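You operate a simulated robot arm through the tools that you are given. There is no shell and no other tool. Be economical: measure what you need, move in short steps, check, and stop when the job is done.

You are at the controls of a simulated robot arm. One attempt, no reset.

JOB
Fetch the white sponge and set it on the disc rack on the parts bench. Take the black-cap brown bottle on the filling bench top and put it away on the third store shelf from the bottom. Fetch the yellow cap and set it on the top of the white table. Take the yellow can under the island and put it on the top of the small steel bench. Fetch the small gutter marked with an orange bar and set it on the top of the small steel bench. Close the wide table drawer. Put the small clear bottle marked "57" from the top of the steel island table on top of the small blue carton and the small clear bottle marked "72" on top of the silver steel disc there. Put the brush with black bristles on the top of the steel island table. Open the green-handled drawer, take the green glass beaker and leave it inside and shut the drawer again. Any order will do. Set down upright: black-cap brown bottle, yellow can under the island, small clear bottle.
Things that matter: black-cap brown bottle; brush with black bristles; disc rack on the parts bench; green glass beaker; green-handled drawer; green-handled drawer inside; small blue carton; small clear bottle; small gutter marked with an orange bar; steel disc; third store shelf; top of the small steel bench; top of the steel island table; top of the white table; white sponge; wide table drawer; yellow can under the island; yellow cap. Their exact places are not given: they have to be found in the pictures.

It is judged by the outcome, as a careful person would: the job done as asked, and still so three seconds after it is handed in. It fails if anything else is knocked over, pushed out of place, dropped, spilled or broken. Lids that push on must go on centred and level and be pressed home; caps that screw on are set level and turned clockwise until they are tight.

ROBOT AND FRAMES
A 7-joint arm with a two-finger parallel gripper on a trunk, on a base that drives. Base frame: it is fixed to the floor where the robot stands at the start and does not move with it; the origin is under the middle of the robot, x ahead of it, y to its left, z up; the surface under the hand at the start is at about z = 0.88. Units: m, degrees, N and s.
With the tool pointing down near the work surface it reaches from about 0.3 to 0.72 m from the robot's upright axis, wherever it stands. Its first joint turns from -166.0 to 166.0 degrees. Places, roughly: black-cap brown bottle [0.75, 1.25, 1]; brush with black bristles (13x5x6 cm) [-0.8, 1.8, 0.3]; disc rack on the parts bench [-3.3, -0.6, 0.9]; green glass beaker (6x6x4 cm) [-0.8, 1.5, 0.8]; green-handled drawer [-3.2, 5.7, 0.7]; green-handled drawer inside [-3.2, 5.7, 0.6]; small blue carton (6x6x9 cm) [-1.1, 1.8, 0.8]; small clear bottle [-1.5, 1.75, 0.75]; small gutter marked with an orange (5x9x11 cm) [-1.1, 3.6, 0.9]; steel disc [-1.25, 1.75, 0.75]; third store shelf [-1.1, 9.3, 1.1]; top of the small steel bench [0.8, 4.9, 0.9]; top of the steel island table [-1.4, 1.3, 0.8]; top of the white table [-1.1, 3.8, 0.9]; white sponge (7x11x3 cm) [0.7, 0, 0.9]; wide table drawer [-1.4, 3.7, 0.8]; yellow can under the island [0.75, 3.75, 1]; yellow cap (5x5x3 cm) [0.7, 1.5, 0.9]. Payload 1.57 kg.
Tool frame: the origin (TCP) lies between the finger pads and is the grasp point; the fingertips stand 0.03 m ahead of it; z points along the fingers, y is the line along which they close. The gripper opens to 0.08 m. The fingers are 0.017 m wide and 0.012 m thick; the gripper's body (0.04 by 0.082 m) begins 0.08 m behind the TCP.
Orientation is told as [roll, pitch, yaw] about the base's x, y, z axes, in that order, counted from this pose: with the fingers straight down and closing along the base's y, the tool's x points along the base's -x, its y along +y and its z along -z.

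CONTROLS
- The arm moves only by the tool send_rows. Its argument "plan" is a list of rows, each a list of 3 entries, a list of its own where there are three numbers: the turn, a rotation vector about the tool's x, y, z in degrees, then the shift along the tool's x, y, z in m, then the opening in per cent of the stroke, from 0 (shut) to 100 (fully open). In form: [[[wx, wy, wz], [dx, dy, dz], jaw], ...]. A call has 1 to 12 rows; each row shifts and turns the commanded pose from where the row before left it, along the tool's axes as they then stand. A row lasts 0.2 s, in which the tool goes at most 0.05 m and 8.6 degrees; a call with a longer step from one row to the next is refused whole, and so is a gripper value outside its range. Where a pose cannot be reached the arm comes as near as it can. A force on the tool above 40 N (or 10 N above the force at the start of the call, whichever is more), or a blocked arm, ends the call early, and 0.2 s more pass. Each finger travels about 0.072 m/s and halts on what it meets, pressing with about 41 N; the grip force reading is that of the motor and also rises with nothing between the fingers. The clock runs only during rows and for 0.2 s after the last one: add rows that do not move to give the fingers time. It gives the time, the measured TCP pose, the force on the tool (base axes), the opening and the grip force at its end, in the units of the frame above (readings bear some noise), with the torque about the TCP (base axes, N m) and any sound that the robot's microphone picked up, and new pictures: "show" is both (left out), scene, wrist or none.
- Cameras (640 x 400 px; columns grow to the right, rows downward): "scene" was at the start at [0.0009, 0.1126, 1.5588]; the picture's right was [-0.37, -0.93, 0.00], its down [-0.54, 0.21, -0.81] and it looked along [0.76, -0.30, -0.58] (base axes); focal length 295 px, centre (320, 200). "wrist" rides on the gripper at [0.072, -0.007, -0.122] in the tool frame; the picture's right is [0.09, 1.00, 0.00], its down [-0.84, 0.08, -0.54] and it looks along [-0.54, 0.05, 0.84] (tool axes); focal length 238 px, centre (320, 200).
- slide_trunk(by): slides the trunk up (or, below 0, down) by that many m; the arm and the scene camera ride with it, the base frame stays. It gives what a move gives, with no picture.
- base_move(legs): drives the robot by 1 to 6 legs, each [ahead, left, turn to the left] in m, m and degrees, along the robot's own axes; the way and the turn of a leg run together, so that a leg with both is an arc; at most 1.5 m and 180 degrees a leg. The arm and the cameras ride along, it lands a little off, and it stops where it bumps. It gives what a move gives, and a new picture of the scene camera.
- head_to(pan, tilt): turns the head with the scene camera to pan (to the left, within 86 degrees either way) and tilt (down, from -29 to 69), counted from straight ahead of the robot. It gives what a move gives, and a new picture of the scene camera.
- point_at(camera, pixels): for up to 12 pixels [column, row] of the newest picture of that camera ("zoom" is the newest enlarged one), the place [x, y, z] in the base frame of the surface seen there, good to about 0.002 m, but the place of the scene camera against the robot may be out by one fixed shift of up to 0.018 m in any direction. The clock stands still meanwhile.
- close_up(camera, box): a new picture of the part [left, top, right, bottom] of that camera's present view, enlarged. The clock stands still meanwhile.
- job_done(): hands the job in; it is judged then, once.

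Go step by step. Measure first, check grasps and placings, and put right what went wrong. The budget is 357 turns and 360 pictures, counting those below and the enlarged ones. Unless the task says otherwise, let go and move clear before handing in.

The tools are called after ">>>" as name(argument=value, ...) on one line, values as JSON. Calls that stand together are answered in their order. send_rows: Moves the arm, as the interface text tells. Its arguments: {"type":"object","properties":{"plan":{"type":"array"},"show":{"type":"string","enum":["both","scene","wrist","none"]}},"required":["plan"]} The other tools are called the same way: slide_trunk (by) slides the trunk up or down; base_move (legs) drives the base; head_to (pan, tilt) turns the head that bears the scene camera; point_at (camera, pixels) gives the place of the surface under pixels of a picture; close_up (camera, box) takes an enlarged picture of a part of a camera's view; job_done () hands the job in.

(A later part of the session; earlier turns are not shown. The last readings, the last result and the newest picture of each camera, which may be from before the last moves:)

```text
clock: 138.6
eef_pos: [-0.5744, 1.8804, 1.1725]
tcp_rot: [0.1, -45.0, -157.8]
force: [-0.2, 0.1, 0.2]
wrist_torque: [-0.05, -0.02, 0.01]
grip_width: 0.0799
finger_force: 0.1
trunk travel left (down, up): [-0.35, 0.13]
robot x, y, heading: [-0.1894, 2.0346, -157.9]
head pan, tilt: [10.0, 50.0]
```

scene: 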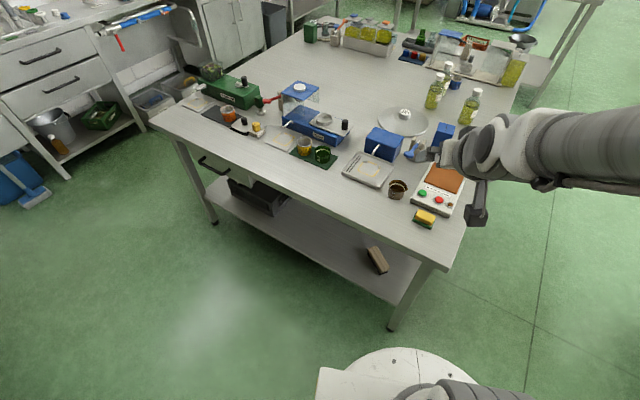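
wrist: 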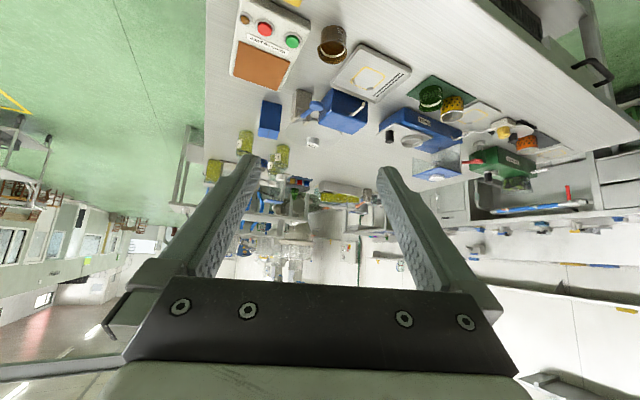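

Tool is pitched correctly. I back off 4 cm, lower the trunk, then lower the arm outside the edge.

>>> send_rows(plan=[[[0, 0, 0], [0.0283, 0, -0.0283], 100], [[0, 0, 0], [0, 0, 0], 100]], show="none")

>>> slide_trunk(by=-0.35)

>>> send_rows(plan=[[[0, 0, 0], [0.032, 0, 0.032], 100], [[0, 0, 0], [0.032, 0, 0.032], 100], [[0, 0, 0], [0.032, 0, 0.032], 100], [[0, 0, 0], [0.032, 0, 0.032], 100], [[0, 0, 0], [0.032, 0, 0.032], 100], [[0, 0, 0], [0.032, 0, 0.032], 100], [[0, 0, 0], [0.032, 0, 0.032], 100], [[0, 0, 0], [0.032, 0, 0.032], 100], [[0, 0, 0], [0, 0, 0], 100]])

```text
clock: 139.2
eef_pos: [-0.5469, 1.8939, 1.1794]
tcp_rot: [0.0, -45.0, -157.8]
force: [0.3, 0.9, 0.0]
wrist_torque: [0.05, -0.01, 0.01]
grip_width: 0.0801
finger_force: 0.1
out of reach, approached as far as the arm can: row 1
trunk travel left (down, up): [-0.35, 0.13]
robot x, y, heading: [-0.1883, 2.0355, -158.1]
head pan, tilt: [10.0, 50.0]
```

```text
clock: 142.6
eef_pos: [-0.5465, 1.8936, 0.8283]
tcp_rot: [0.1, -44.9, -157.8]
force: [0.8, -0.5, 0.3]
wrist_torque: [0.01, 0.03, 0.0]
grip_width: 0.08
finger_force: 0.1
trunk travel left (down, up): [0.0, 0.48]
robot x, y, heading: [-0.1906, 2.0312, -157.9]
head pan, tilt: [10.0, 50.0]
```

```text
clock: 144.6
eef_pos: [-0.6022, 1.8733, 0.4921]
tcp_rot: [-0.1, -44.9, -157.9]
force: [0.3, 0.1, -0.3]
wrist_torque: [0.0, 0.0, -0.03]
grip_width: 0.0799
finger_force: 0.0
out of reach, approached as far as the arm can: row 1, 2, 3, 4
trunk travel left (down, up): [0.0, 0.48]
robot x, y, heading: [-0.186, 2.0384, -157.7]
head pan, tilt: [10.0, 50.0]
```

scene: 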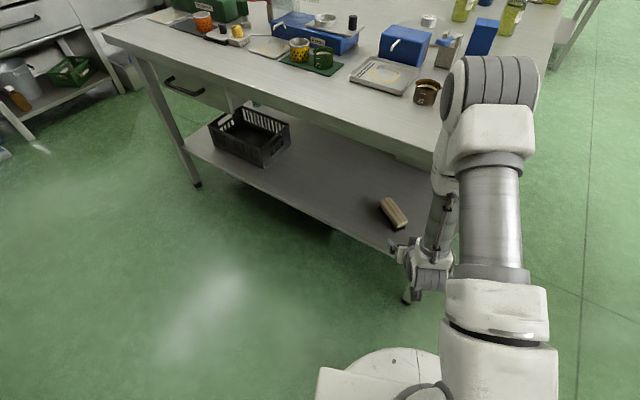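
wrist: 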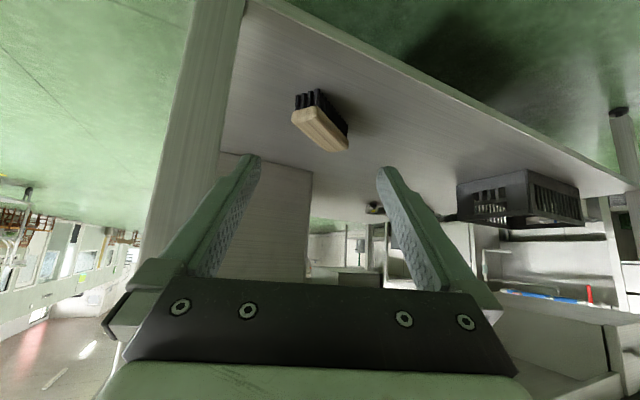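

The wrist camera now sees the brush (320,125). I measure it.

>>> close_up(camera="wrist", box=[260, 70, 420, 170])

>>> point_at(camera="wrist", pixels=[[302, 108], [293, 118], [335, 148], [348, 140], [320, 130], [312, 112], [340, 135], [260, 60], [215, 100], [165, 200]])

```text
4.00 times, centred on (340, 120) of wrist
```

zoom: 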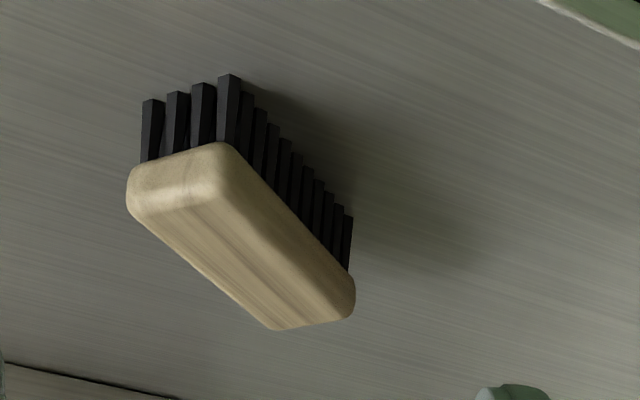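

```text
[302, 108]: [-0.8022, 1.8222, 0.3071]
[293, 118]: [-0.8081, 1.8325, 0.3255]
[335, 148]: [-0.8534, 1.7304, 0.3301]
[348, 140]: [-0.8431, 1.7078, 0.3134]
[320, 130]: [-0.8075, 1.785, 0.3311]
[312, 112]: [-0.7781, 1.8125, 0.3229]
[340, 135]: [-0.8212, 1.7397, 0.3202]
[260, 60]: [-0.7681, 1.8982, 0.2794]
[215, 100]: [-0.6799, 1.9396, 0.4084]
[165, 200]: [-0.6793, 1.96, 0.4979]
```

Brush centre (-0.829,1.772), axis 58°. I yaw the tool +11° and move to a pre-grasp 12 cm back along the tool axis.

>>> send_rows(plan=[[[-3.9, 0, -3.9], [0, 0, 0], 100], [[-3.9, 0, -3.9], [0, 0, 0], 100], [[0, 0, 0], [-0.01, -0.008, 0.036], 100], [[0, 0, 0], [-0.01, -0.008, 0.036], 100], [[0, 0, 0], [-0.01, -0.008, 0.036], 100], [[0, 0, 0], [-0.01, -0.008, 0.036], 100], [[0, 0, 0], [-0.008, -0.007, 0.036], 100], [[0, 0, 0], [0, 0, 0], 100]])

```text
clock: 146.4
eef_pos: [-0.7573, 1.8156, 0.3955]
tcp_rot: [0.0, -44.9, -146.8]
force: [-0.1, 0.5, -0.1]
wrist_torque: [0.01, -0.03, 0.02]
grip_width: 0.0799
finger_force: 0.1
trunk travel left (down, up): [0.0, 0.48]
robot x, y, heading: [-0.19, 2.0371, -158.1]
head pan, tilt: [10.0, 50.0]
```

scene: 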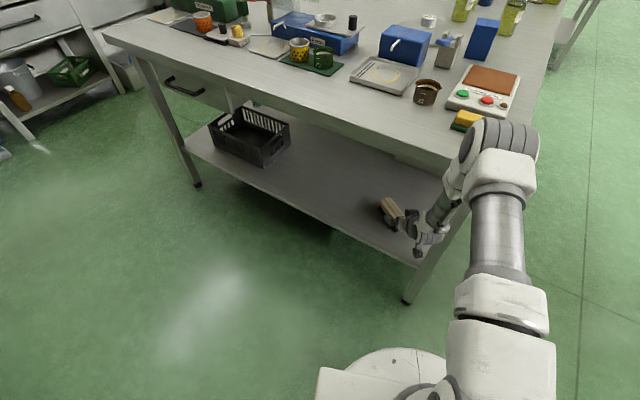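
wrist: 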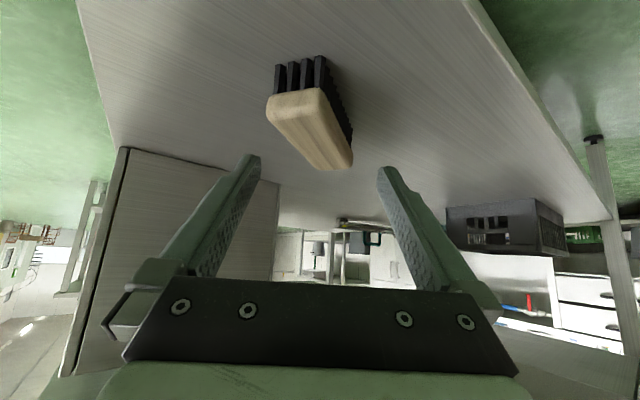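

>>> point_at(camera="wrist", pixels=[[268, 105], [318, 95], [322, 165], [350, 155], [310, 130], [150, 100], [255, 158], [380, 170]])

```text
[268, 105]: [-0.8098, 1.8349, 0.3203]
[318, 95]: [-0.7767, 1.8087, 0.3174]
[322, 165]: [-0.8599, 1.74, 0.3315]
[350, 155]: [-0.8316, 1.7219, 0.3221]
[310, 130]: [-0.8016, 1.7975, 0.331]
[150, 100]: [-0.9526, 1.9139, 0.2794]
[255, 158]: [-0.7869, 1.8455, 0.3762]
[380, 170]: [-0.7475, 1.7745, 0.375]
```

Lateral aim is right; I advance 11 cm along the tool axis and close.

>>> send_rows(plan=[[[0, 0, 0], [0.001, 0, 0.037], 100], [[0, 0, 0], [0.001, 0, 0.037], 100], [[0, 0, 0], [0.001, 0, 0.037], 100], [[0, 0, 0], [0, 0, 0], 100]], show="wrist")

```text
clock: 147.4
eef_pos: [-0.8223, 1.7724, 0.316]
tcp_rot: [0.0, -44.9, -146.8]
force: [0.4, 0.1, 0.4]
wrist_torque: [0.02, 0.01, -0.04]
grip_width: 0.0799
finger_force: 0.1
trunk travel left (down, up): [0.0, 0.48]
robot x, y, heading: [-0.1939, 2.0373, -157.9]
head pan, tilt: [10.0, 50.0]
```

wrist: 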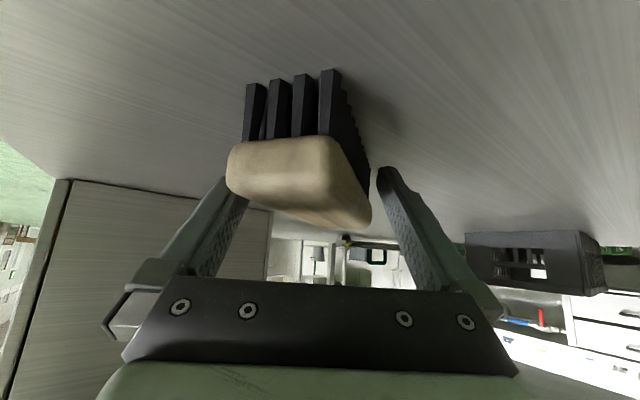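

>>> send_rows(plan=[[[0, 0, 0], [0, 0, 0], 60], [[0, 0, 0], [0, 0, 0], 40], [[0, 0, 0], [0, 0, 0], 20], [[0, 0, 0], [0, 0, 0], 0], [[0, 0, 0], [0, 0, 0], 0]], show="wrist")

```text
clock: 148.6
eef_pos: [-0.821, 1.7733, 0.3187]
tcp_rot: [0.1, -44.9, -146.8]
force: [0.4, 0.7, 0.1]
wrist_torque: [-0.05, -0.01, 0.0]
grip_width: 0.0494
finger_force: 41.3
trunk travel left (down, up): [0.0, 0.48]
robot x, y, heading: [-0.1894, 2.0357, -157.8]
head pan, tilt: [10.0, 50.0]
```

wrist: 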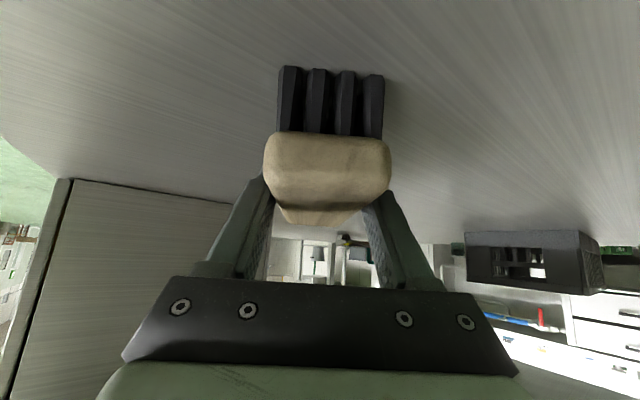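

Brush gripped and aligned. I back out the same way.

>>> send_rows(plan=[[[0, 0, 0], [0, 0, -0.037], 0], [[0, 0, 0], [0, 0, -0.037], 0], [[0, 0, 0], [0, 0, -0.037], 0], [[0, 0, 0], [0.01, 0.008, -0.036], 0], [[0, 0, 0], [0.01, 0.008, -0.036], 0], [[0, 0, 0], [0.01, 0.008, -0.036], 0], [[0, 0, 0], [0.01, 0.008, -0.036], 0], [[0, 0, 0], [0.01, 0.007, -0.036], 0], [[0, 0, 0], [0, 0, 0], 0]])

```text
clock: 150.6
eef_pos: [-0.5995, 1.8742, 0.4886]
tcp_rot: [0.0, -44.9, -146.8]
force: [-0.6, -0.1, -0.4]
wrist_torque: [0.02, 0.01, -0.01]
grip_width: 0.0497
finger_force: 40.9
trunk travel left (down, up): [0.0, 0.48]
robot x, y, heading: [-0.192, 2.0336, -158.0]
head pan, tilt: [10.0, 50.0]
```

scene: 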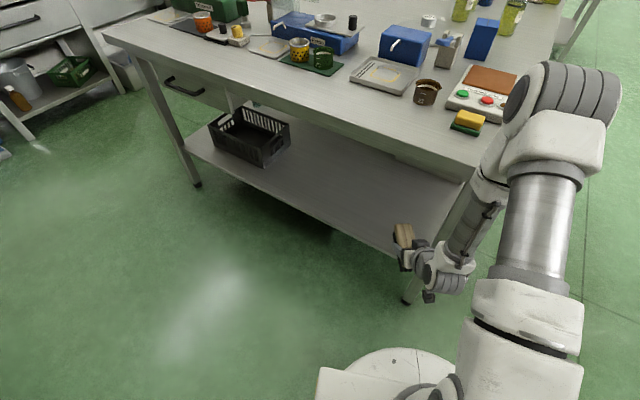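
wrist: 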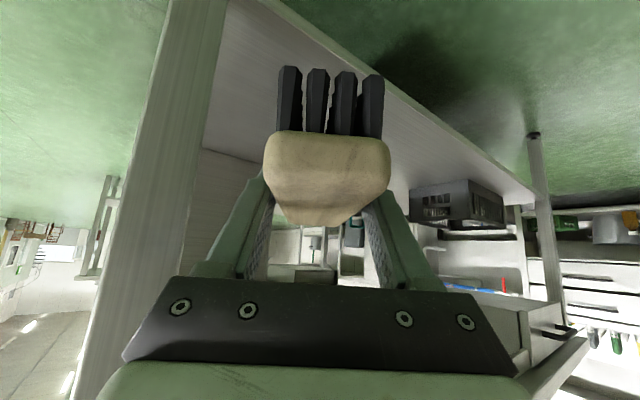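

The brush tip would still be under the edge, so I back the base out 0.13 m and raise the trunk.

>>> base_move(legs=[[-0.13, 0, 0]])

>>> slide_trunk(by=0.45)

>>> head_to(pan=20, tilt=45)

```text
clock: 152.1
eef_pos: [-0.4817, 1.9227, 0.4899]
tcp_rot: [0.0, -44.9, -146.8]
force: [-0.3, -0.4, -1.1]
wrist_torque: [0.01, -0.02, 0.02]
grip_width: 0.0492
finger_force: 40.9
trunk travel left (down, up): [0.0, 0.48]
robot x, y, heading: [-0.0684, 2.0854, -158.0]
head pan, tilt: [10.0, 50.0]
```

scene: 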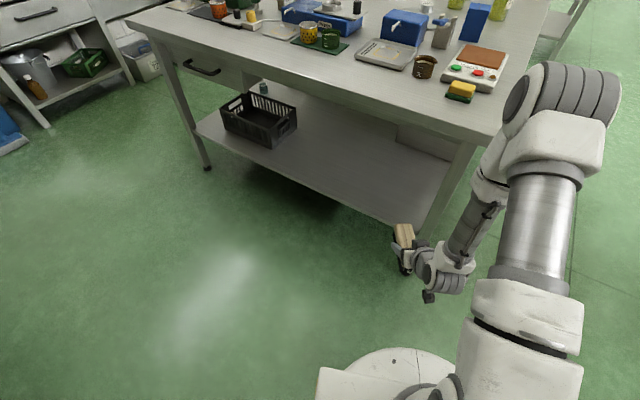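

```text
refused: 0.45 is not a number from -0.4 to 0.4
```

```text
clock: 152.8
eef_pos: [-0.4807, 1.9235, 0.4904]
tcp_rot: [0.1, -44.9, -146.8]
force: [-0.1, 0.4, -1.2]
wrist_torque: [0.01, -0.01, -0.02]
grip_width: 0.0493
finger_force: 40.5
trunk travel left (down, up): [0.0, 0.48]
robot x, y, heading: [-0.0712, 2.0814, -157.8]
head pan, tilt: [20.0, 45.0]
```

scene: 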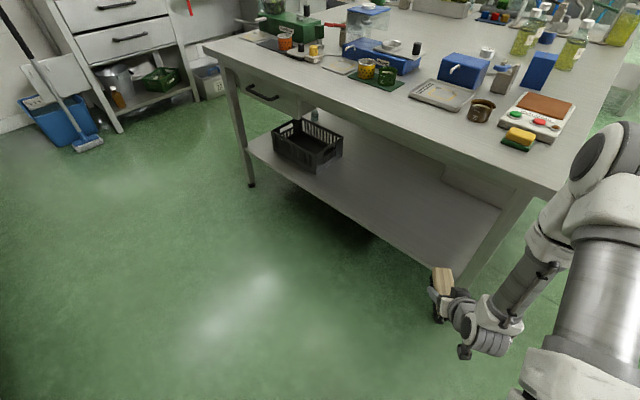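

>>> slide_trunk(by=0.4)

>>> head_to(pan=22, tilt=50)

```text
clock: 156.7
eef_pos: [-0.4814, 1.9225, 0.8902]
tcp_rot: [0.0, -44.9, -146.8]
force: [-0.3, -0.7, -1.7]
wrist_torque: [0.01, 0.02, -0.01]
grip_width: 0.0495
finger_force: 40.4
trunk travel left (down, up): [-0.4, 0.08]
robot x, y, heading: [-0.068, 2.0875, -158.0]
head pan, tilt: [20.0, 45.0]
```

```text
clock: 157.3
eef_pos: [-0.481, 1.9236, 0.8889]
tcp_rot: [0.0, -44.8, -146.8]
force: [0.2, 0.0, -1.2]
wrist_torque: [0.01, -0.01, 0.03]
grip_width: 0.0493
finger_force: 41.1
trunk travel left (down, up): [-0.4, 0.08]
robot x, y, heading: [-0.07, 2.0836, -157.9]
head pan, tilt: [22.0, 50.0]
```

scene: 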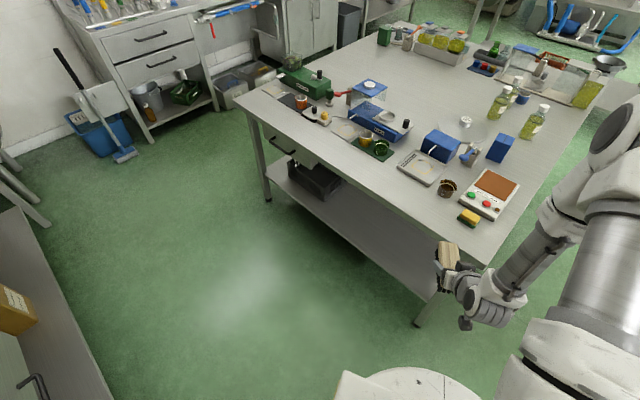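

>>> close_up(camera="scene", box=[340, 90, 560, 260])

>>> point_at(camera="scene", pixels=[[385, 160], [427, 186], [397, 170], [440, 192], [450, 194], [461, 216], [467, 228], [410, 200], [430, 218], [485, 262], [497, 210], [372, 178]])

```text
2.35 times, centred on (450, 175) of scene
```

zoom: 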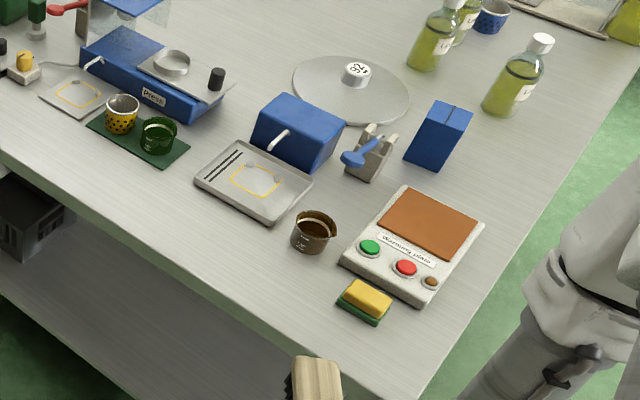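

```text
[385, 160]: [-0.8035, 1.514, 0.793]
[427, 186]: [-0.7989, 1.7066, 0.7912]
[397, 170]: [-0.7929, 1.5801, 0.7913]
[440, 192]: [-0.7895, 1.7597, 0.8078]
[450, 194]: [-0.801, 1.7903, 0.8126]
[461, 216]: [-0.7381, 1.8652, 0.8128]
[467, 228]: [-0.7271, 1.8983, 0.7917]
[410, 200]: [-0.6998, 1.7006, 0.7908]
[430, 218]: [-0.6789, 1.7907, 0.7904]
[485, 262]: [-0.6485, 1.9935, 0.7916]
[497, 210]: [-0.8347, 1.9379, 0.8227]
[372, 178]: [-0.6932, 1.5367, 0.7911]
```

The strip east of x=-0.79 is free; I'll put the brush at about (-0.72,1.64). I position the base accordingly.

>>> base_move(legs=[[0.151, -0.032, 18]])

```text
clock: 159.0
eef_pos: [-0.5559, 1.7539, 0.8879]
tcp_rot: [0.0, -44.9, -128.8]
force: [-0.4, -0.5, -1.0]
wrist_torque: [-0.01, -0.01, -0.01]
grip_width: 0.0496
finger_force: 41.1
trunk travel left (down, up): [-0.4, 0.08]
robot x, y, heading: [-0.2168, 2.0352, -139.9]
head pan, tilt: [22.0, 50.0]
```

scene: 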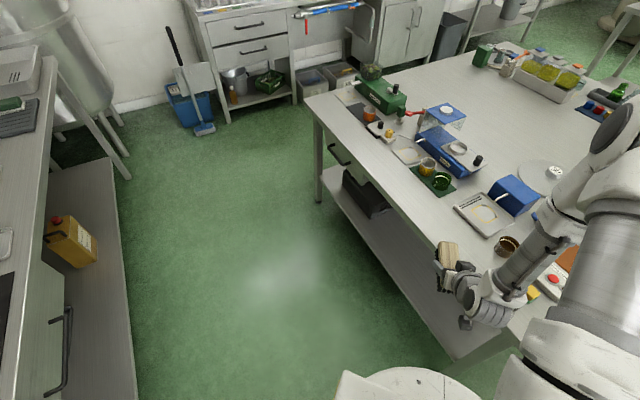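

>>> send_rows(plan=[[[0, 0, 0], [-0.0293, -0.0088, 0.0293], 0], [[0, 0, 0], [-0.0293, -0.0088, 0.0293], 0], [[0, 0, 0], [-0.0293, -0.0088, 0.0293], 0], [[0, 0, 0], [-0.0293, -0.0088, 0.0293], 0], [[0, 0, 0], [-0.0293, -0.0088, 0.0293], 0], [[0, 0, 0], [0.018, 0, 0.018], 0], [[0, 0, 0], [0, 0, 0], 0]])

```text
clock: 160.6
eef_pos: [-0.7195, 1.6198, 0.8628]
tcp_rot: [0.1, -44.9, -128.8]
force: [0.1, -0.9, -1.0]
wrist_torque: [0.02, -0.01, -0.01]
grip_width: 0.0493
finger_force: 40.8
trunk travel left (down, up): [-0.4, 0.08]
robot x, y, heading: [-0.2124, 2.0382, -139.7]
head pan, tilt: [22.0, 50.0]
```

scene: 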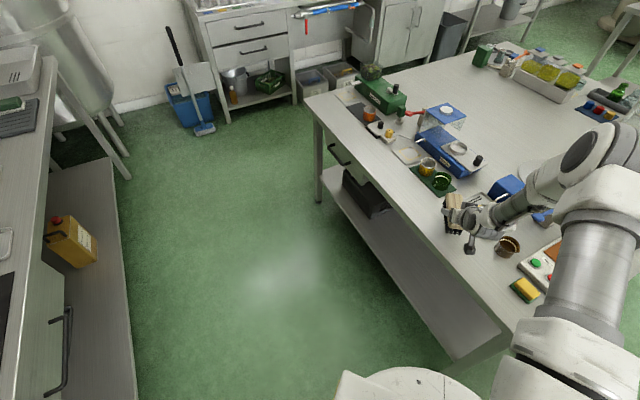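
wrist: 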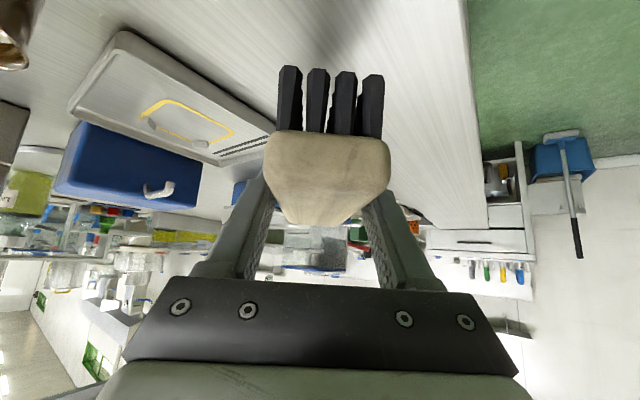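

I shift 1.2 cm toward the edge for tray clearance and lower.

>>> send_rows(plan=[[[0, 0, 0], [0.0053, 0.0094, -0.0053], 0], [[0, 0, 0], [0.015, 0, 0.015], 0], [[0, 0, 0], [0.012, 0, 0.012], 0], [[0, 0, 0], [0.003, 0, 0.003], 0], [[0, 0, 0], [0.0014, 0, 0.0014], 0], [[0, 0, 0], [0, 0, 0], 0]])

```text
clock: 162.0
eef_pos: [-0.7075, 1.6191, 0.8183]
tcp_rot: [0.0, -44.8, -128.9]
force: [0.9, 0.2, -1.0]
wrist_torque: [0.02, -0.02, -0.01]
grip_width: 0.0494
finger_force: 40.8
trunk travel left (down, up): [-0.4, 0.08]
robot x, y, heading: [-0.2129, 2.0324, -139.8]
head pan, tilt: [22.0, 50.0]
```

scene: 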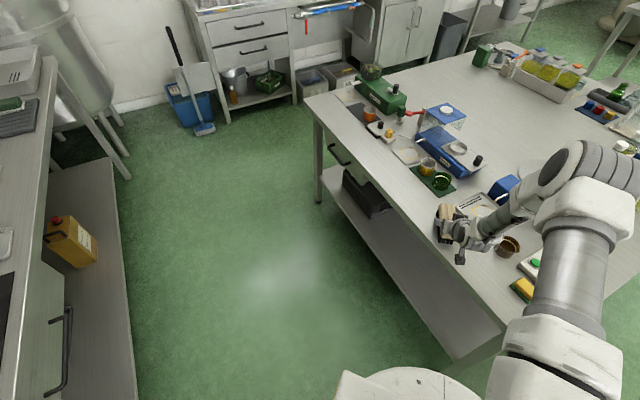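
wrist: 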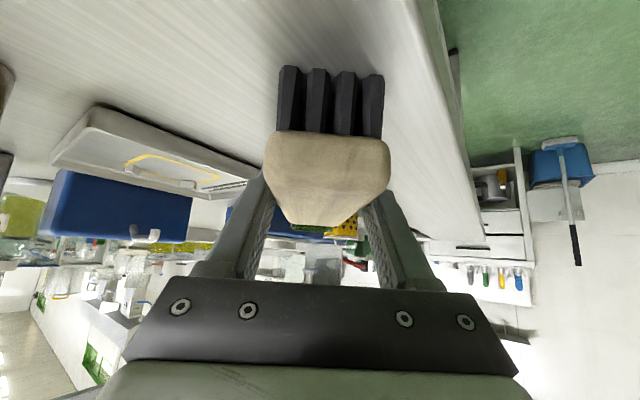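

>>> send_rows(plan=[[[0, 0, 0], [0.0014, 0, 0.0014], 0], [[0, 0, 0], [0, 0, 0], 30], [[0, 0, 0], [0, 0, 0], 90], [[0, 0, 0], [0, 0, 0], 90], [[0, 0, 0], [0, 0, -0.04], 90], [[0, 0, 0], [0, 0, -0.04], 90], [[0, 0, 0], [0, 0, -0.04], 90], [[0, 0, 0], [0, 0, -0.04], 90], [[0, 0, 0], [0, 0, -0.04], 90], [[0, 0, 0], [0, 0, 0], 90]])

```text
clock: 164.2
eef_pos: [-0.6182, 1.7321, 0.9576]
tcp_rot: [0.0, -45.0, -128.8]
force: [0.2, 0.7, -0.7]
wrist_torque: [-0.03, 0.02, -0.02]
grip_width: 0.0721
finger_force: 0.1
trunk travel left (down, up): [-0.4, 0.08]
robot x, y, heading: [-0.2152, 2.0371, -140.1]
head pan, tilt: [22.0, 50.0]
```

scene: 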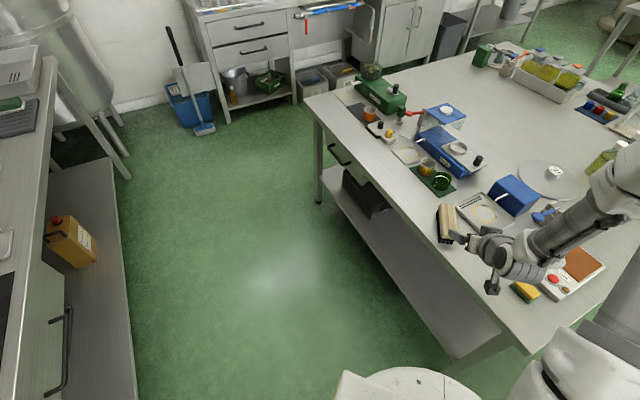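
wrist: 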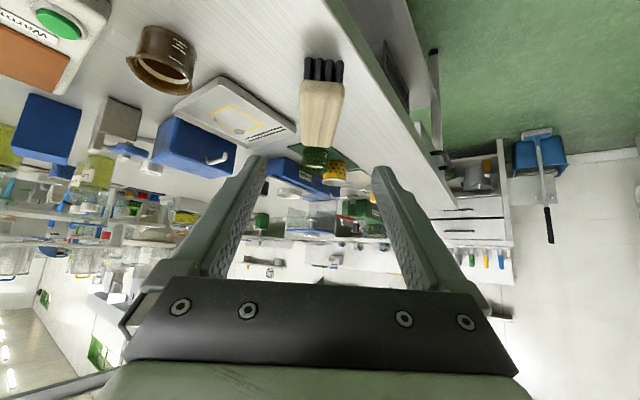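

Brush is standing on its bristles on the table top. I bring the tool back to vertical and raise/retract, then turn toward the filling bench for the yellow cap.

>>> send_rows(plan=[[[0, 0, 0], [0.03, 0, -0.03], 100], [[0, 7.5, 0], [0, 0, -0.03], 100], [[0, 7.5, 0], [0, 0, -0.03], 100], [[0, 7.5, 0], [0, 0, -0.03], 100], [[0, 7.5, 0], [0, 0, -0.03], 100], [[0, 7.5, 0], [0, 0, -0.03], 100], [[0, 7.5, 0], [0, 0, -0.03], 100], [[0, 0, 8.0], [0, 0, -0.02], 100], [[0, 0, 3.0], [0.02, 0, 0], 100], [[0, 0, 0], [0, 0, 0], 100]], show="none")

```text
clock: 166.4
eef_pos: [-0.5309, 1.8361, 1.1379]
tcp_rot: [-0.1, 0.2, -139.9]
force: [0.3, -1.0, -0.2]
wrist_torque: [-0.02, -0.02, 0.0]
grip_width: 0.0799
finger_force: 0.1
trunk travel left (down, up): [-0.4, 0.08]
robot x, y, heading: [-0.2122, 2.0309, -139.8]
head pan, tilt: [22.0, 50.0]
```

>>> base_move(legs=[[0, 0, 140], [0.25, -0.53, 0]])

>>> head_to(pan=0, tilt=35)

```text
clock: 178.8
eef_pos: [0.4221, 1.4632, 1.1374]
tcp_rot: [0.1, 0.0, 1.7]
force: [-1.2, 0.1, -0.3]
wrist_torque: [-0.04, -0.01, 0.0]
grip_width: 0.08
finger_force: 0.0
trunk travel left (down, up): [-0.4, 0.08]
robot x, y, heading: [0.0527, 1.5047, 1.5]
head pan, tilt: [22.0, 50.0]
```

scene: 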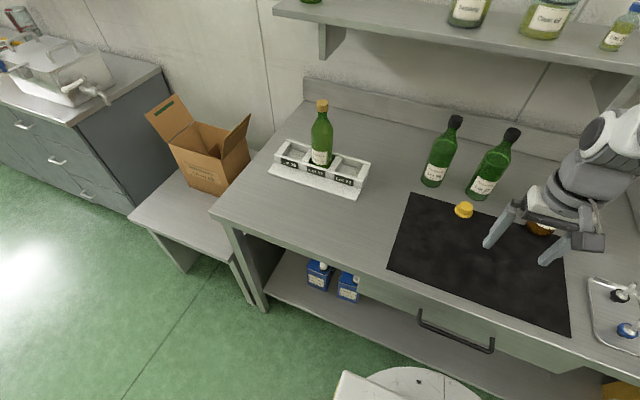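

```text
clock: 179.7
eef_pos: [0.423, 1.463, 1.1363]
tcp_rot: [-0.1, 0.1, 1.6]
force: [0.0, 0.3, 1.0]
wrist_torque: [-0.04, -0.03, 0.0]
grip_width: 0.0804
finger_force: 0.0
trunk travel left (down, up): [-0.4, 0.08]
robot x, y, heading: [0.0515, 1.5043, 1.8]
head pan, tilt: [0.0, 35.0]
```

scene: 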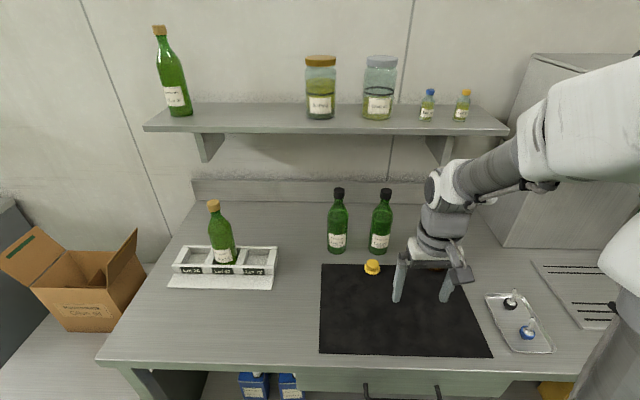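

Yellow cap at scene (372,267). I measure it, and check the wrist view.

>>> point_at(camera="scene", pixels=[[372, 262], [372, 272], [365, 267], [380, 267], [338, 192], [380, 192], [380, 245], [340, 250], [400, 300], [330, 365]])

>>> close_up(camera="wrist", box=[0, 0, 640, 400])

>>> close_up(camera="scene", box=[330, 240, 410, 290])

```text
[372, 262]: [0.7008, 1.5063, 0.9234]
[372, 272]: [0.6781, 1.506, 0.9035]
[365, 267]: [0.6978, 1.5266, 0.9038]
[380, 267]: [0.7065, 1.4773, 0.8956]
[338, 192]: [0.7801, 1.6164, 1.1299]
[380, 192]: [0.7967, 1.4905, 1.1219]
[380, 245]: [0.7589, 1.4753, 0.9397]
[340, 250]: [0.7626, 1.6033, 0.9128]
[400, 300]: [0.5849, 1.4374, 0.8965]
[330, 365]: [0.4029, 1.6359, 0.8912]
```

```text
1.00 times, centred on (320, 200) of wrist (not enlarged: the box is as wide or as high as the picture)
```

zoom: 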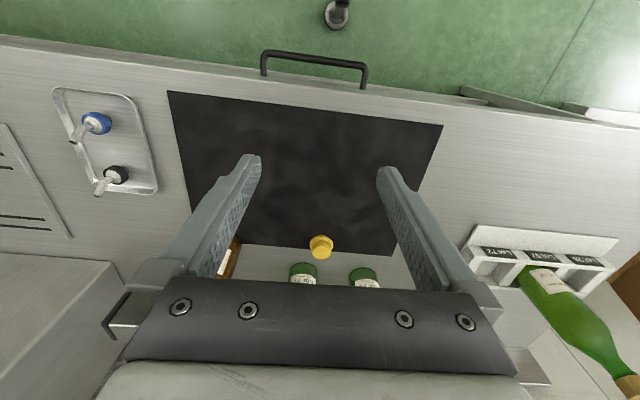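

```text
8.00 times, centred on (370, 265) of scene
```

zoom: 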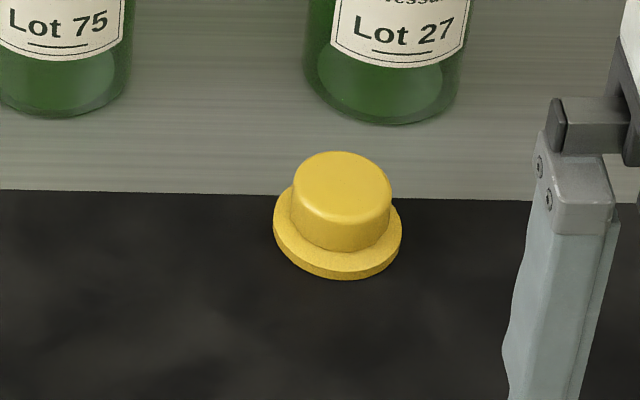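

>>> point_at(camera="wrist", pixels=[[320, 237], [320, 252], [312, 244], [329, 244], [320, 245], [303, 268], [364, 270], [290, 225], [230, 262]])

>>> close_up(camera="wrist", box=[280, 220, 360, 270])

```text
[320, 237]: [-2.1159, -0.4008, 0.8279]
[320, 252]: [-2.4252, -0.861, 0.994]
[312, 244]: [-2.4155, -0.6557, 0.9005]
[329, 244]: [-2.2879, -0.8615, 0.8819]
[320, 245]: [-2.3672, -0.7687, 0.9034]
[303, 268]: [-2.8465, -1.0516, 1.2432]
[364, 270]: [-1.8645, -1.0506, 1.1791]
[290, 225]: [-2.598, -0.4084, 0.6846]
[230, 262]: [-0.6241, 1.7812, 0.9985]
```

```text
8.00 times, centred on (320, 245) of wrist
```

zoom: 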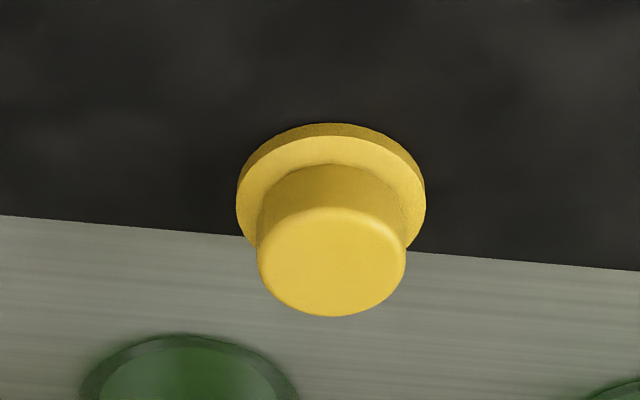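

>>> point_at(camera="zoom", pixels=[[332, 215], [332, 310], [258, 250], [405, 250], [240, 190], [424, 190], [332, 130], [332, 265], [185, 345], [332, 90]])

```text
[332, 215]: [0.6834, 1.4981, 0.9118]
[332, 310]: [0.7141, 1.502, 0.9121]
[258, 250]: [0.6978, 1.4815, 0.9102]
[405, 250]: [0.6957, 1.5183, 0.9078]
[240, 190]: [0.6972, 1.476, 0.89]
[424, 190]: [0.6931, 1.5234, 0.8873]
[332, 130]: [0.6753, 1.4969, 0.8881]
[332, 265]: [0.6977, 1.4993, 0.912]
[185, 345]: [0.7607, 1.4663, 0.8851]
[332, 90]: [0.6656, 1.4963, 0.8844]
```

Cap centre (0.698,1.4995), knob z 0.89–0.912. I pitch the tool 30° (to stay clear of the green bottles) and go to a pre-grasp.

>>> send_rows(plan=[[[0, -7.5, 0], [0, 0, 0], 100], [[0, -7.5, 0], [0, 0, 0], 100], [[0, -7.5, 0], [0, 0, 0], 100], [[0, -7.5, 0], [0, 0, 0], 100], [[0, 0, 0], [-0.0205, 0.0051, 0.0361], 100], [[0, 0, 0], [-0.0205, 0.0051, 0.0361], 100], [[0, 0, 0], [-0.0205, 0.0051, 0.0361], 100], [[0, 0, 0], [-0.0205, 0.0051, 0.0361], 100], [[0, 0, 0], [-0.0205, 0.0051, 0.0361], 100], [[0, 0, 0], [-0.0205, 0.0051, 0.0361], 100], [[0, 0, 0], [0, 0, 0], 100]])

>>> point_at(camera="wrist", pixels=[[320, 110], [320, 120], [320, 130], [320, 140]])

```text
clock: 182.1
eef_pos: [0.6351, 1.4997, 1.0119]
tcp_rot: [0.0, -29.9, 1.7]
force: [0.2, 0.2, -0.3]
wrist_torque: [-0.02, 0.01, -0.02]
grip_width: 0.0798
finger_force: 0.1
trunk travel left (down, up): [-0.4, 0.08]
robot x, y, heading: [0.0528, 1.5067, 1.5]
head pan, tilt: [0.0, 35.0]
```

scene: 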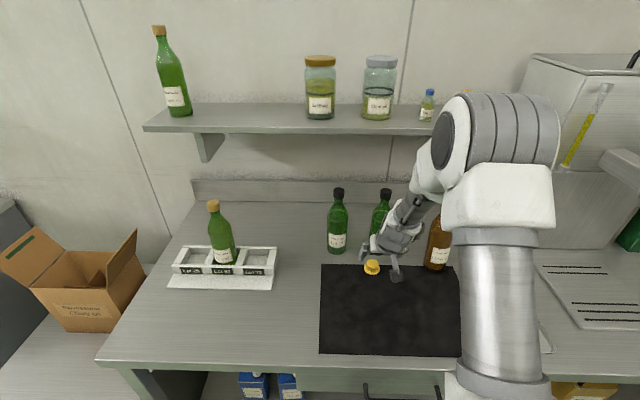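
wrist: 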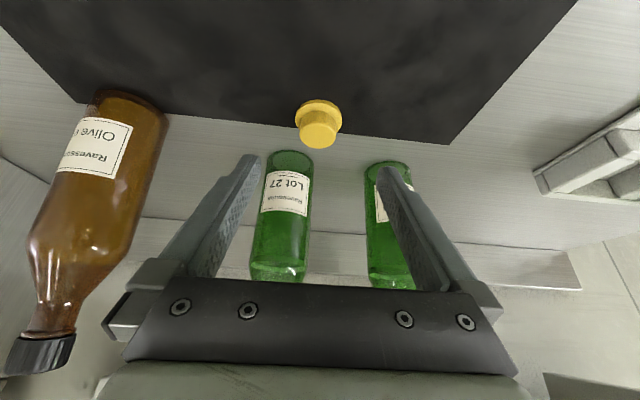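

```text
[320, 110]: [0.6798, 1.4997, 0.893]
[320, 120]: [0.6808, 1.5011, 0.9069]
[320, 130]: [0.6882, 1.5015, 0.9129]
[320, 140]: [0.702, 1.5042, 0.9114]
```

>>> send_rows(plan=[[[0, 0, 0], [0, 0, 0.04], 100], [[0, 0, 0], [0, 0, 0.04], 100], [[0, 0, 0], [0, 0, 0.023], 100], [[0, 0, 0], [0, 0, 0], 60], [[0, 0, 0], [0, 0, 0], 30], [[0, 0, 0], [0, 0, 0], 0], [[0, 0, 0], [0, 0, 0], 0], [[0, 0, 0], [0, 0, 0], 0]])

```text
clock: 183.8
eef_pos: [0.6887, 1.5011, 0.9235]
tcp_rot: [-0.1, -30.0, 1.7]
force: [1.0, -1.3, 7.5]
wrist_torque: [-0.12, -0.15, -0.05]
grip_width: 0.0367
finger_force: 40.9
trunk travel left (down, up): [-0.4, 0.08]
robot x, y, heading: [0.0504, 1.5085, 1.5]
head pan, tilt: [0.0, 35.0]
```

scene: 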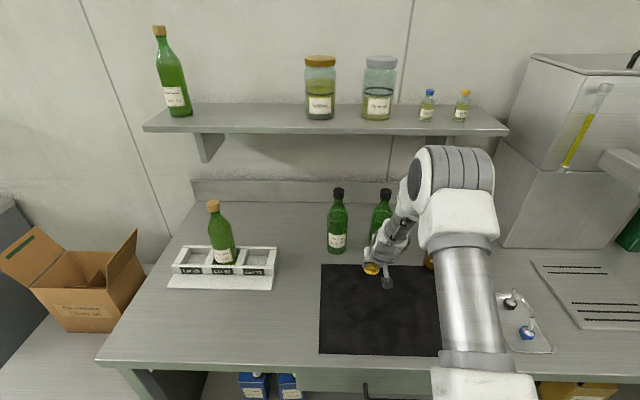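
wrist: 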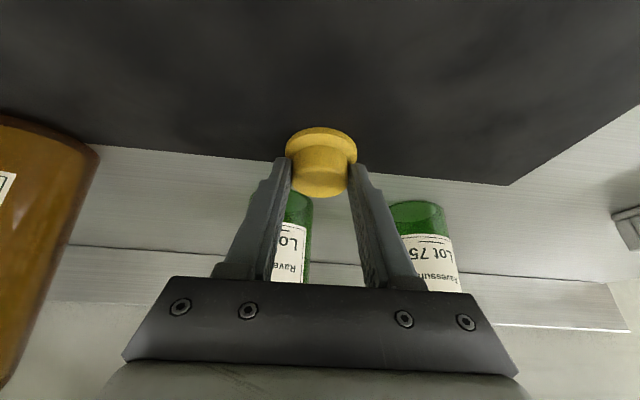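

Cap gripped by its knob (0.0367). I lift straight up and retract.

>>> send_rows(plan=[[[0, 0, 0], [-0.01, 0, -0.0173], 0], [[0, 0, 0], [-0.02, 0, -0.0346], 0], [[0, 0, 0], [-0.02, 0, -0.0346], 0], [[0, 0, 0], [-0.02, 0, -0.0346], 0], [[0, 0, 0], [-0.02, 0, -0.0346], 0], [[0, 0, 0], [0.035, 0, -0.0202], 0], [[0, 0, 0], [0.035, 0, -0.0202], 0], [[0, 0, 0], [0.035, 0, -0.0202], 0], [[0, 0, 0], [0.035, 0, -0.0202], 0], [[0, 0, 0], [0.035, 0, -0.0202], 0], [[0, 0, 0], [0.035, 0, -0.0202], 0]], show="wrist")

```text
clock: 186.2
eef_pos: [0.4439, 1.4944, 1.1008]
tcp_rot: [0.0, -29.9, 1.8]
force: [0.4, 0.4, -0.3]
wrist_torque: [0.0, 0.0, 0.03]
grip_width: 0.0369
finger_force: 40.4
trunk travel left (down, up): [-0.4, 0.08]
robot x, y, heading: [0.0503, 1.5058, 1.5]
head pan, tilt: [0.0, 35.0]
```

wrist: 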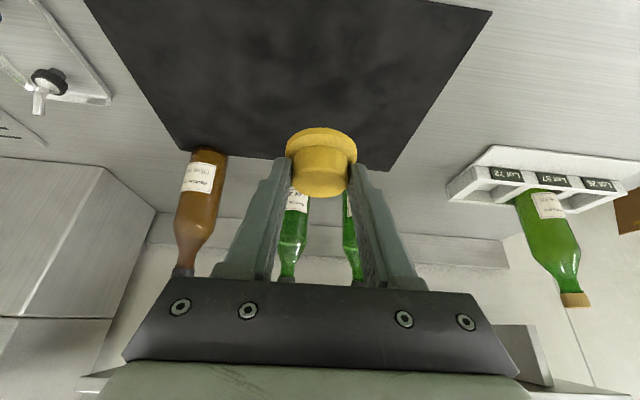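

I back into the corridor, turn north, and drive up to survey the white table.

>>> base_move(legs=[[-0.25, 0, 0], [0, 0, 88.5], [1.0, 0, 0]])

>>> head_to(pan=25, tilt=30)

```text
clock: 199.9
eef_pos: [-0.2201, 2.8652, 1.1]
tcp_rot: [0.0, -29.8, 91.8]
force: [-0.3, -0.9, -0.8]
wrist_torque: [-0.02, 0.04, 0.02]
grip_width: 0.037
finger_force: 40.7
trunk travel left (down, up): [-0.4, 0.08]
robot x, y, heading: [-0.2308, 2.4717, 91.6]
head pan, tilt: [0.0, 35.0]
```

scene: 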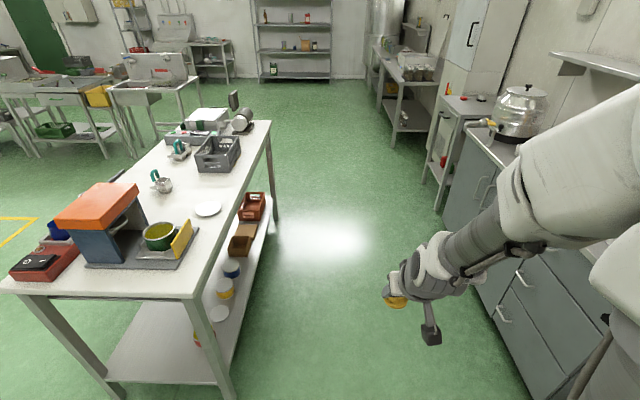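

```text
clock: 200.8
eef_pos: [-0.2206, 2.8648, 1.0994]
tcp_rot: [0.1, -29.9, 91.8]
force: [0.3, 0.2, -1.2]
wrist_torque: [0.01, 0.0, -0.02]
grip_width: 0.0371
finger_force: 41.0
trunk travel left (down, up): [-0.4, 0.08]
robot x, y, heading: [-0.2258, 2.4714, 91.6]
head pan, tilt: [25.0, 30.0]
```

scene: 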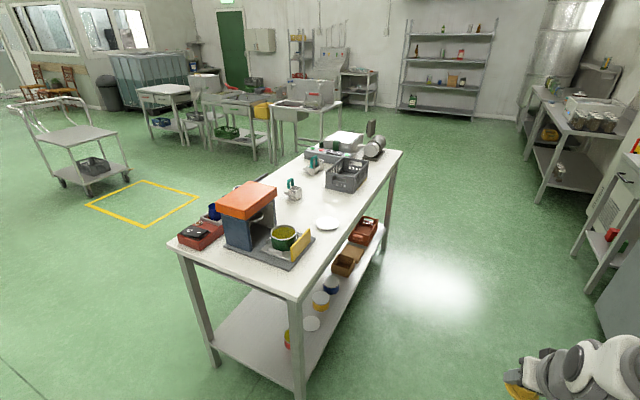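

>>> close_up(camera="scene", box=[165, 110, 425, 280])

>>> point_at(camera="scene", pixels=[[303, 295], [178, 240], [402, 152], [300, 160], [328, 222], [300, 245], [293, 190], [330, 260], [284, 235], [360, 200], [320, 200], [540, 195]])

```text
2.35 times, centred on (295, 195) of scene
```

zoom: 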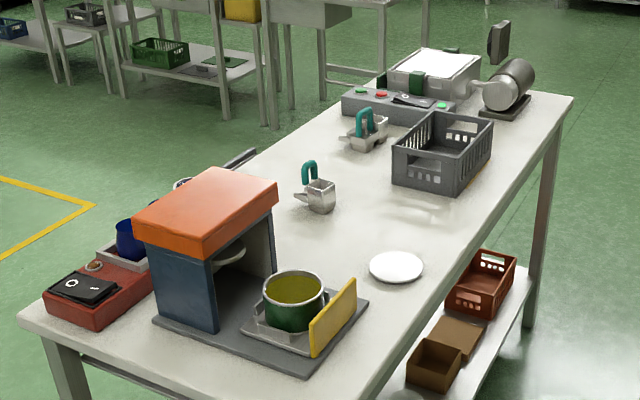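

```text
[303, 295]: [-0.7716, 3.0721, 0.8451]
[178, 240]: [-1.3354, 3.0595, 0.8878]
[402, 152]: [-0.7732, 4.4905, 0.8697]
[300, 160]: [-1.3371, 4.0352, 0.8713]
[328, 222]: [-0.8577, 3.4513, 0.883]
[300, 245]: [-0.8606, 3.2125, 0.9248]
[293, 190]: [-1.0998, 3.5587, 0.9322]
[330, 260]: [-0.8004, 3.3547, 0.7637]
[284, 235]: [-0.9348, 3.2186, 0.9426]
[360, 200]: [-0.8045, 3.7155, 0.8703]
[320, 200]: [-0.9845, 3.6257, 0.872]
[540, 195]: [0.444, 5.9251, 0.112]
```

White table spans x −1.33..−0.77, y 3.06..4.49. I drive beside it and face it to place the cap at the free spot near (-0.93,3.62).

>>> base_move(legs=[[1.16, 0, 0], [0, 0, 88.5]])

>>> head_to(pan=0, tilt=40)

>>> close_up(camera="scene", box=[120, 60, 440, 260])

```text
clock: 213.7
eef_pos: [-0.6383, 3.6631, 1.0996]
tcp_rot: [0.0, -30.0, 178.2]
force: [0.3, 0.1, -0.9]
wrist_torque: [0.0, -0.02, 0.02]
grip_width: 0.0373
finger_force: 40.7
trunk travel left (down, up): [-0.4, 0.08]
robot x, y, heading: [-0.2459, 3.6283, 178.2]
head pan, tilt: [25.0, 30.0]
```

scene: 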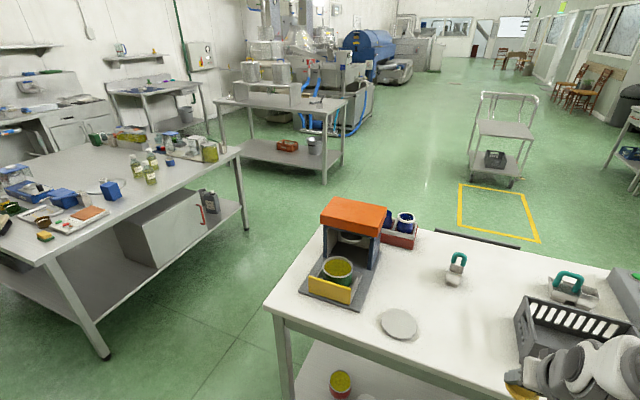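

```text
clock: 214.6
eef_pos: [-0.6377, 3.6629, 1.1007]
tcp_rot: [0.0, -29.8, 178.2]
force: [0.0, -0.9, -0.4]
wrist_torque: [-0.02, 0.0, 0.01]
grip_width: 0.037
finger_force: 41.1
trunk travel left (down, up): [-0.4, 0.08]
robot x, y, heading: [-0.245, 3.6302, 177.9]
head pan, tilt: [0.0, 40.0]
```

scene: 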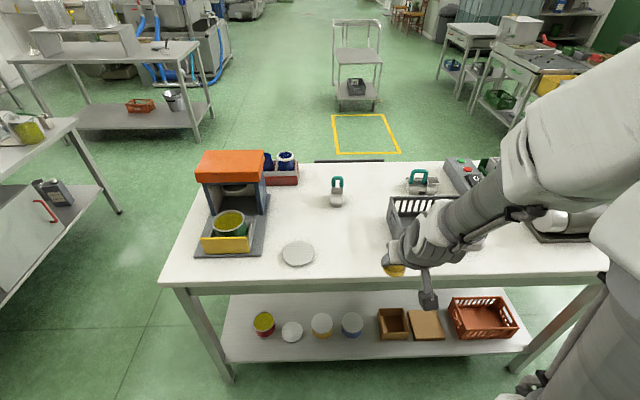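

```text
2.00 times, centred on (280, 160) of scene
```

zoom: 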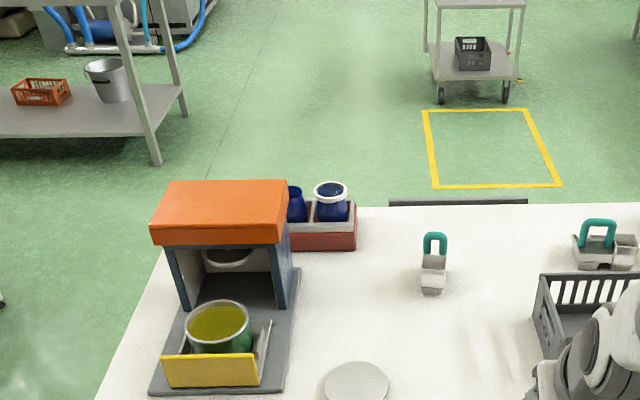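

>>> send_rows(plan=[[[0, 0, 0], [-0.0208, 0.01, 0.0409], 0], [[0, 0, 0], [-0.0208, 0.01, 0.0409], 0], [[0, 0, 0], [-0.0208, 0.01, 0.0409], 0], [[0, 0, 0], [-0.0208, 0.01, 0.0409], 0], [[0, 0, 0], [-0.0208, 0.01, 0.0409], 0], [[0, 0, 0], [-0.0208, 0.01, 0.0409], 0], [[0, 0, 0], [0, 0, 0], 0]])

>>> point_at(camera="wrist", pixels=[[320, 60], [320, 100], [200, 100], [440, 100], [320, 172]])

```text
clock: 216.2
eef_pos: [-0.8706, 3.6107, 0.9481]
tcp_rot: [0.0, -29.8, 178.2]
force: [0.1, 0.0, -0.9]
wrist_torque: [-0.02, 0.01, -0.01]
grip_width: 0.037
finger_force: 41.0
trunk travel left (down, up): [-0.4, 0.08]
robot x, y, heading: [-0.2483, 3.6293, 178.1]
head pan, tilt: [0.0, 40.0]
```

scene: 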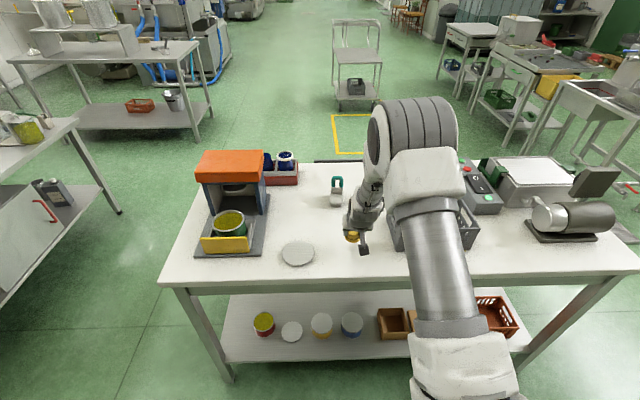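
wrist: 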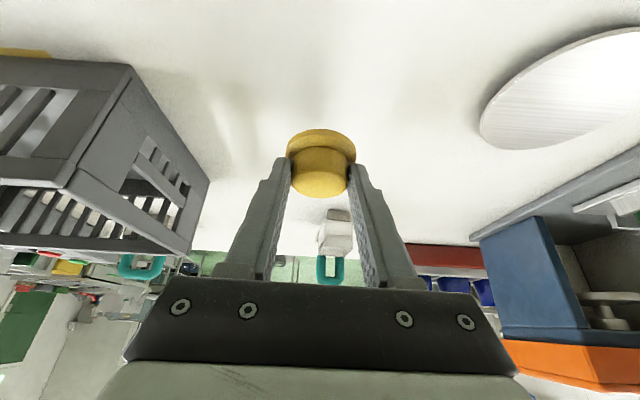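

```text
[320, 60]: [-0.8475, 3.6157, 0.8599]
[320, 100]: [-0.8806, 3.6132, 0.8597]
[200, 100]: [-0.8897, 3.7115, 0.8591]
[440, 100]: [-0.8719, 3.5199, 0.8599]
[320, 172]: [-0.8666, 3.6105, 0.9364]
```

Clear spot; table is 0.860. I lower 4.8 cm and release.

>>> send_rows(plan=[[[0, 0, 0], [0.015, 0, 0.026], 0], [[0, 0, 0], [0.0085, 0, 0.0147], 0], [[0, 0, 0], [0.0005, 0, 0.0009], 0], [[0, 0, 0], [0, 0, 0], 0], [[0, 0, 0], [0, 0, 0], 25], [[0, 0, 0], [0, 0, 0], 75], [[0, 0, 0], [0, 0, 0], 75]], show="wrist")

```text
clock: 217.8
eef_pos: [-0.8697, 3.6097, 0.9004]
tcp_rot: [0.0, -29.9, 178.2]
force: [-0.7, 0.7, -0.2]
wrist_torque: [0.04, -0.01, -0.01]
grip_width: 0.0599
finger_force: 0.0
trunk travel left (down, up): [-0.4, 0.08]
robot x, y, heading: [-0.2472, 3.628, 178.0]
head pan, tilt: [0.0, 40.0]
```

wrist: 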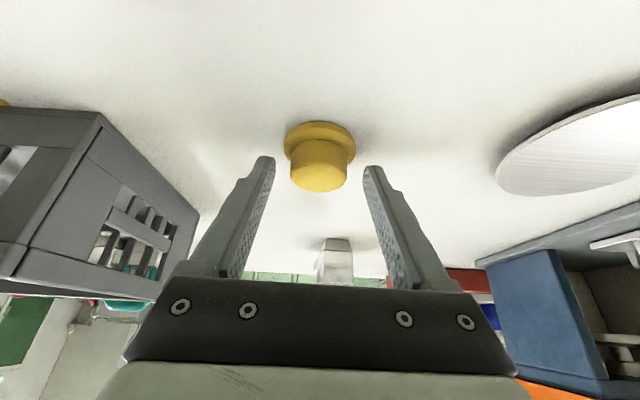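

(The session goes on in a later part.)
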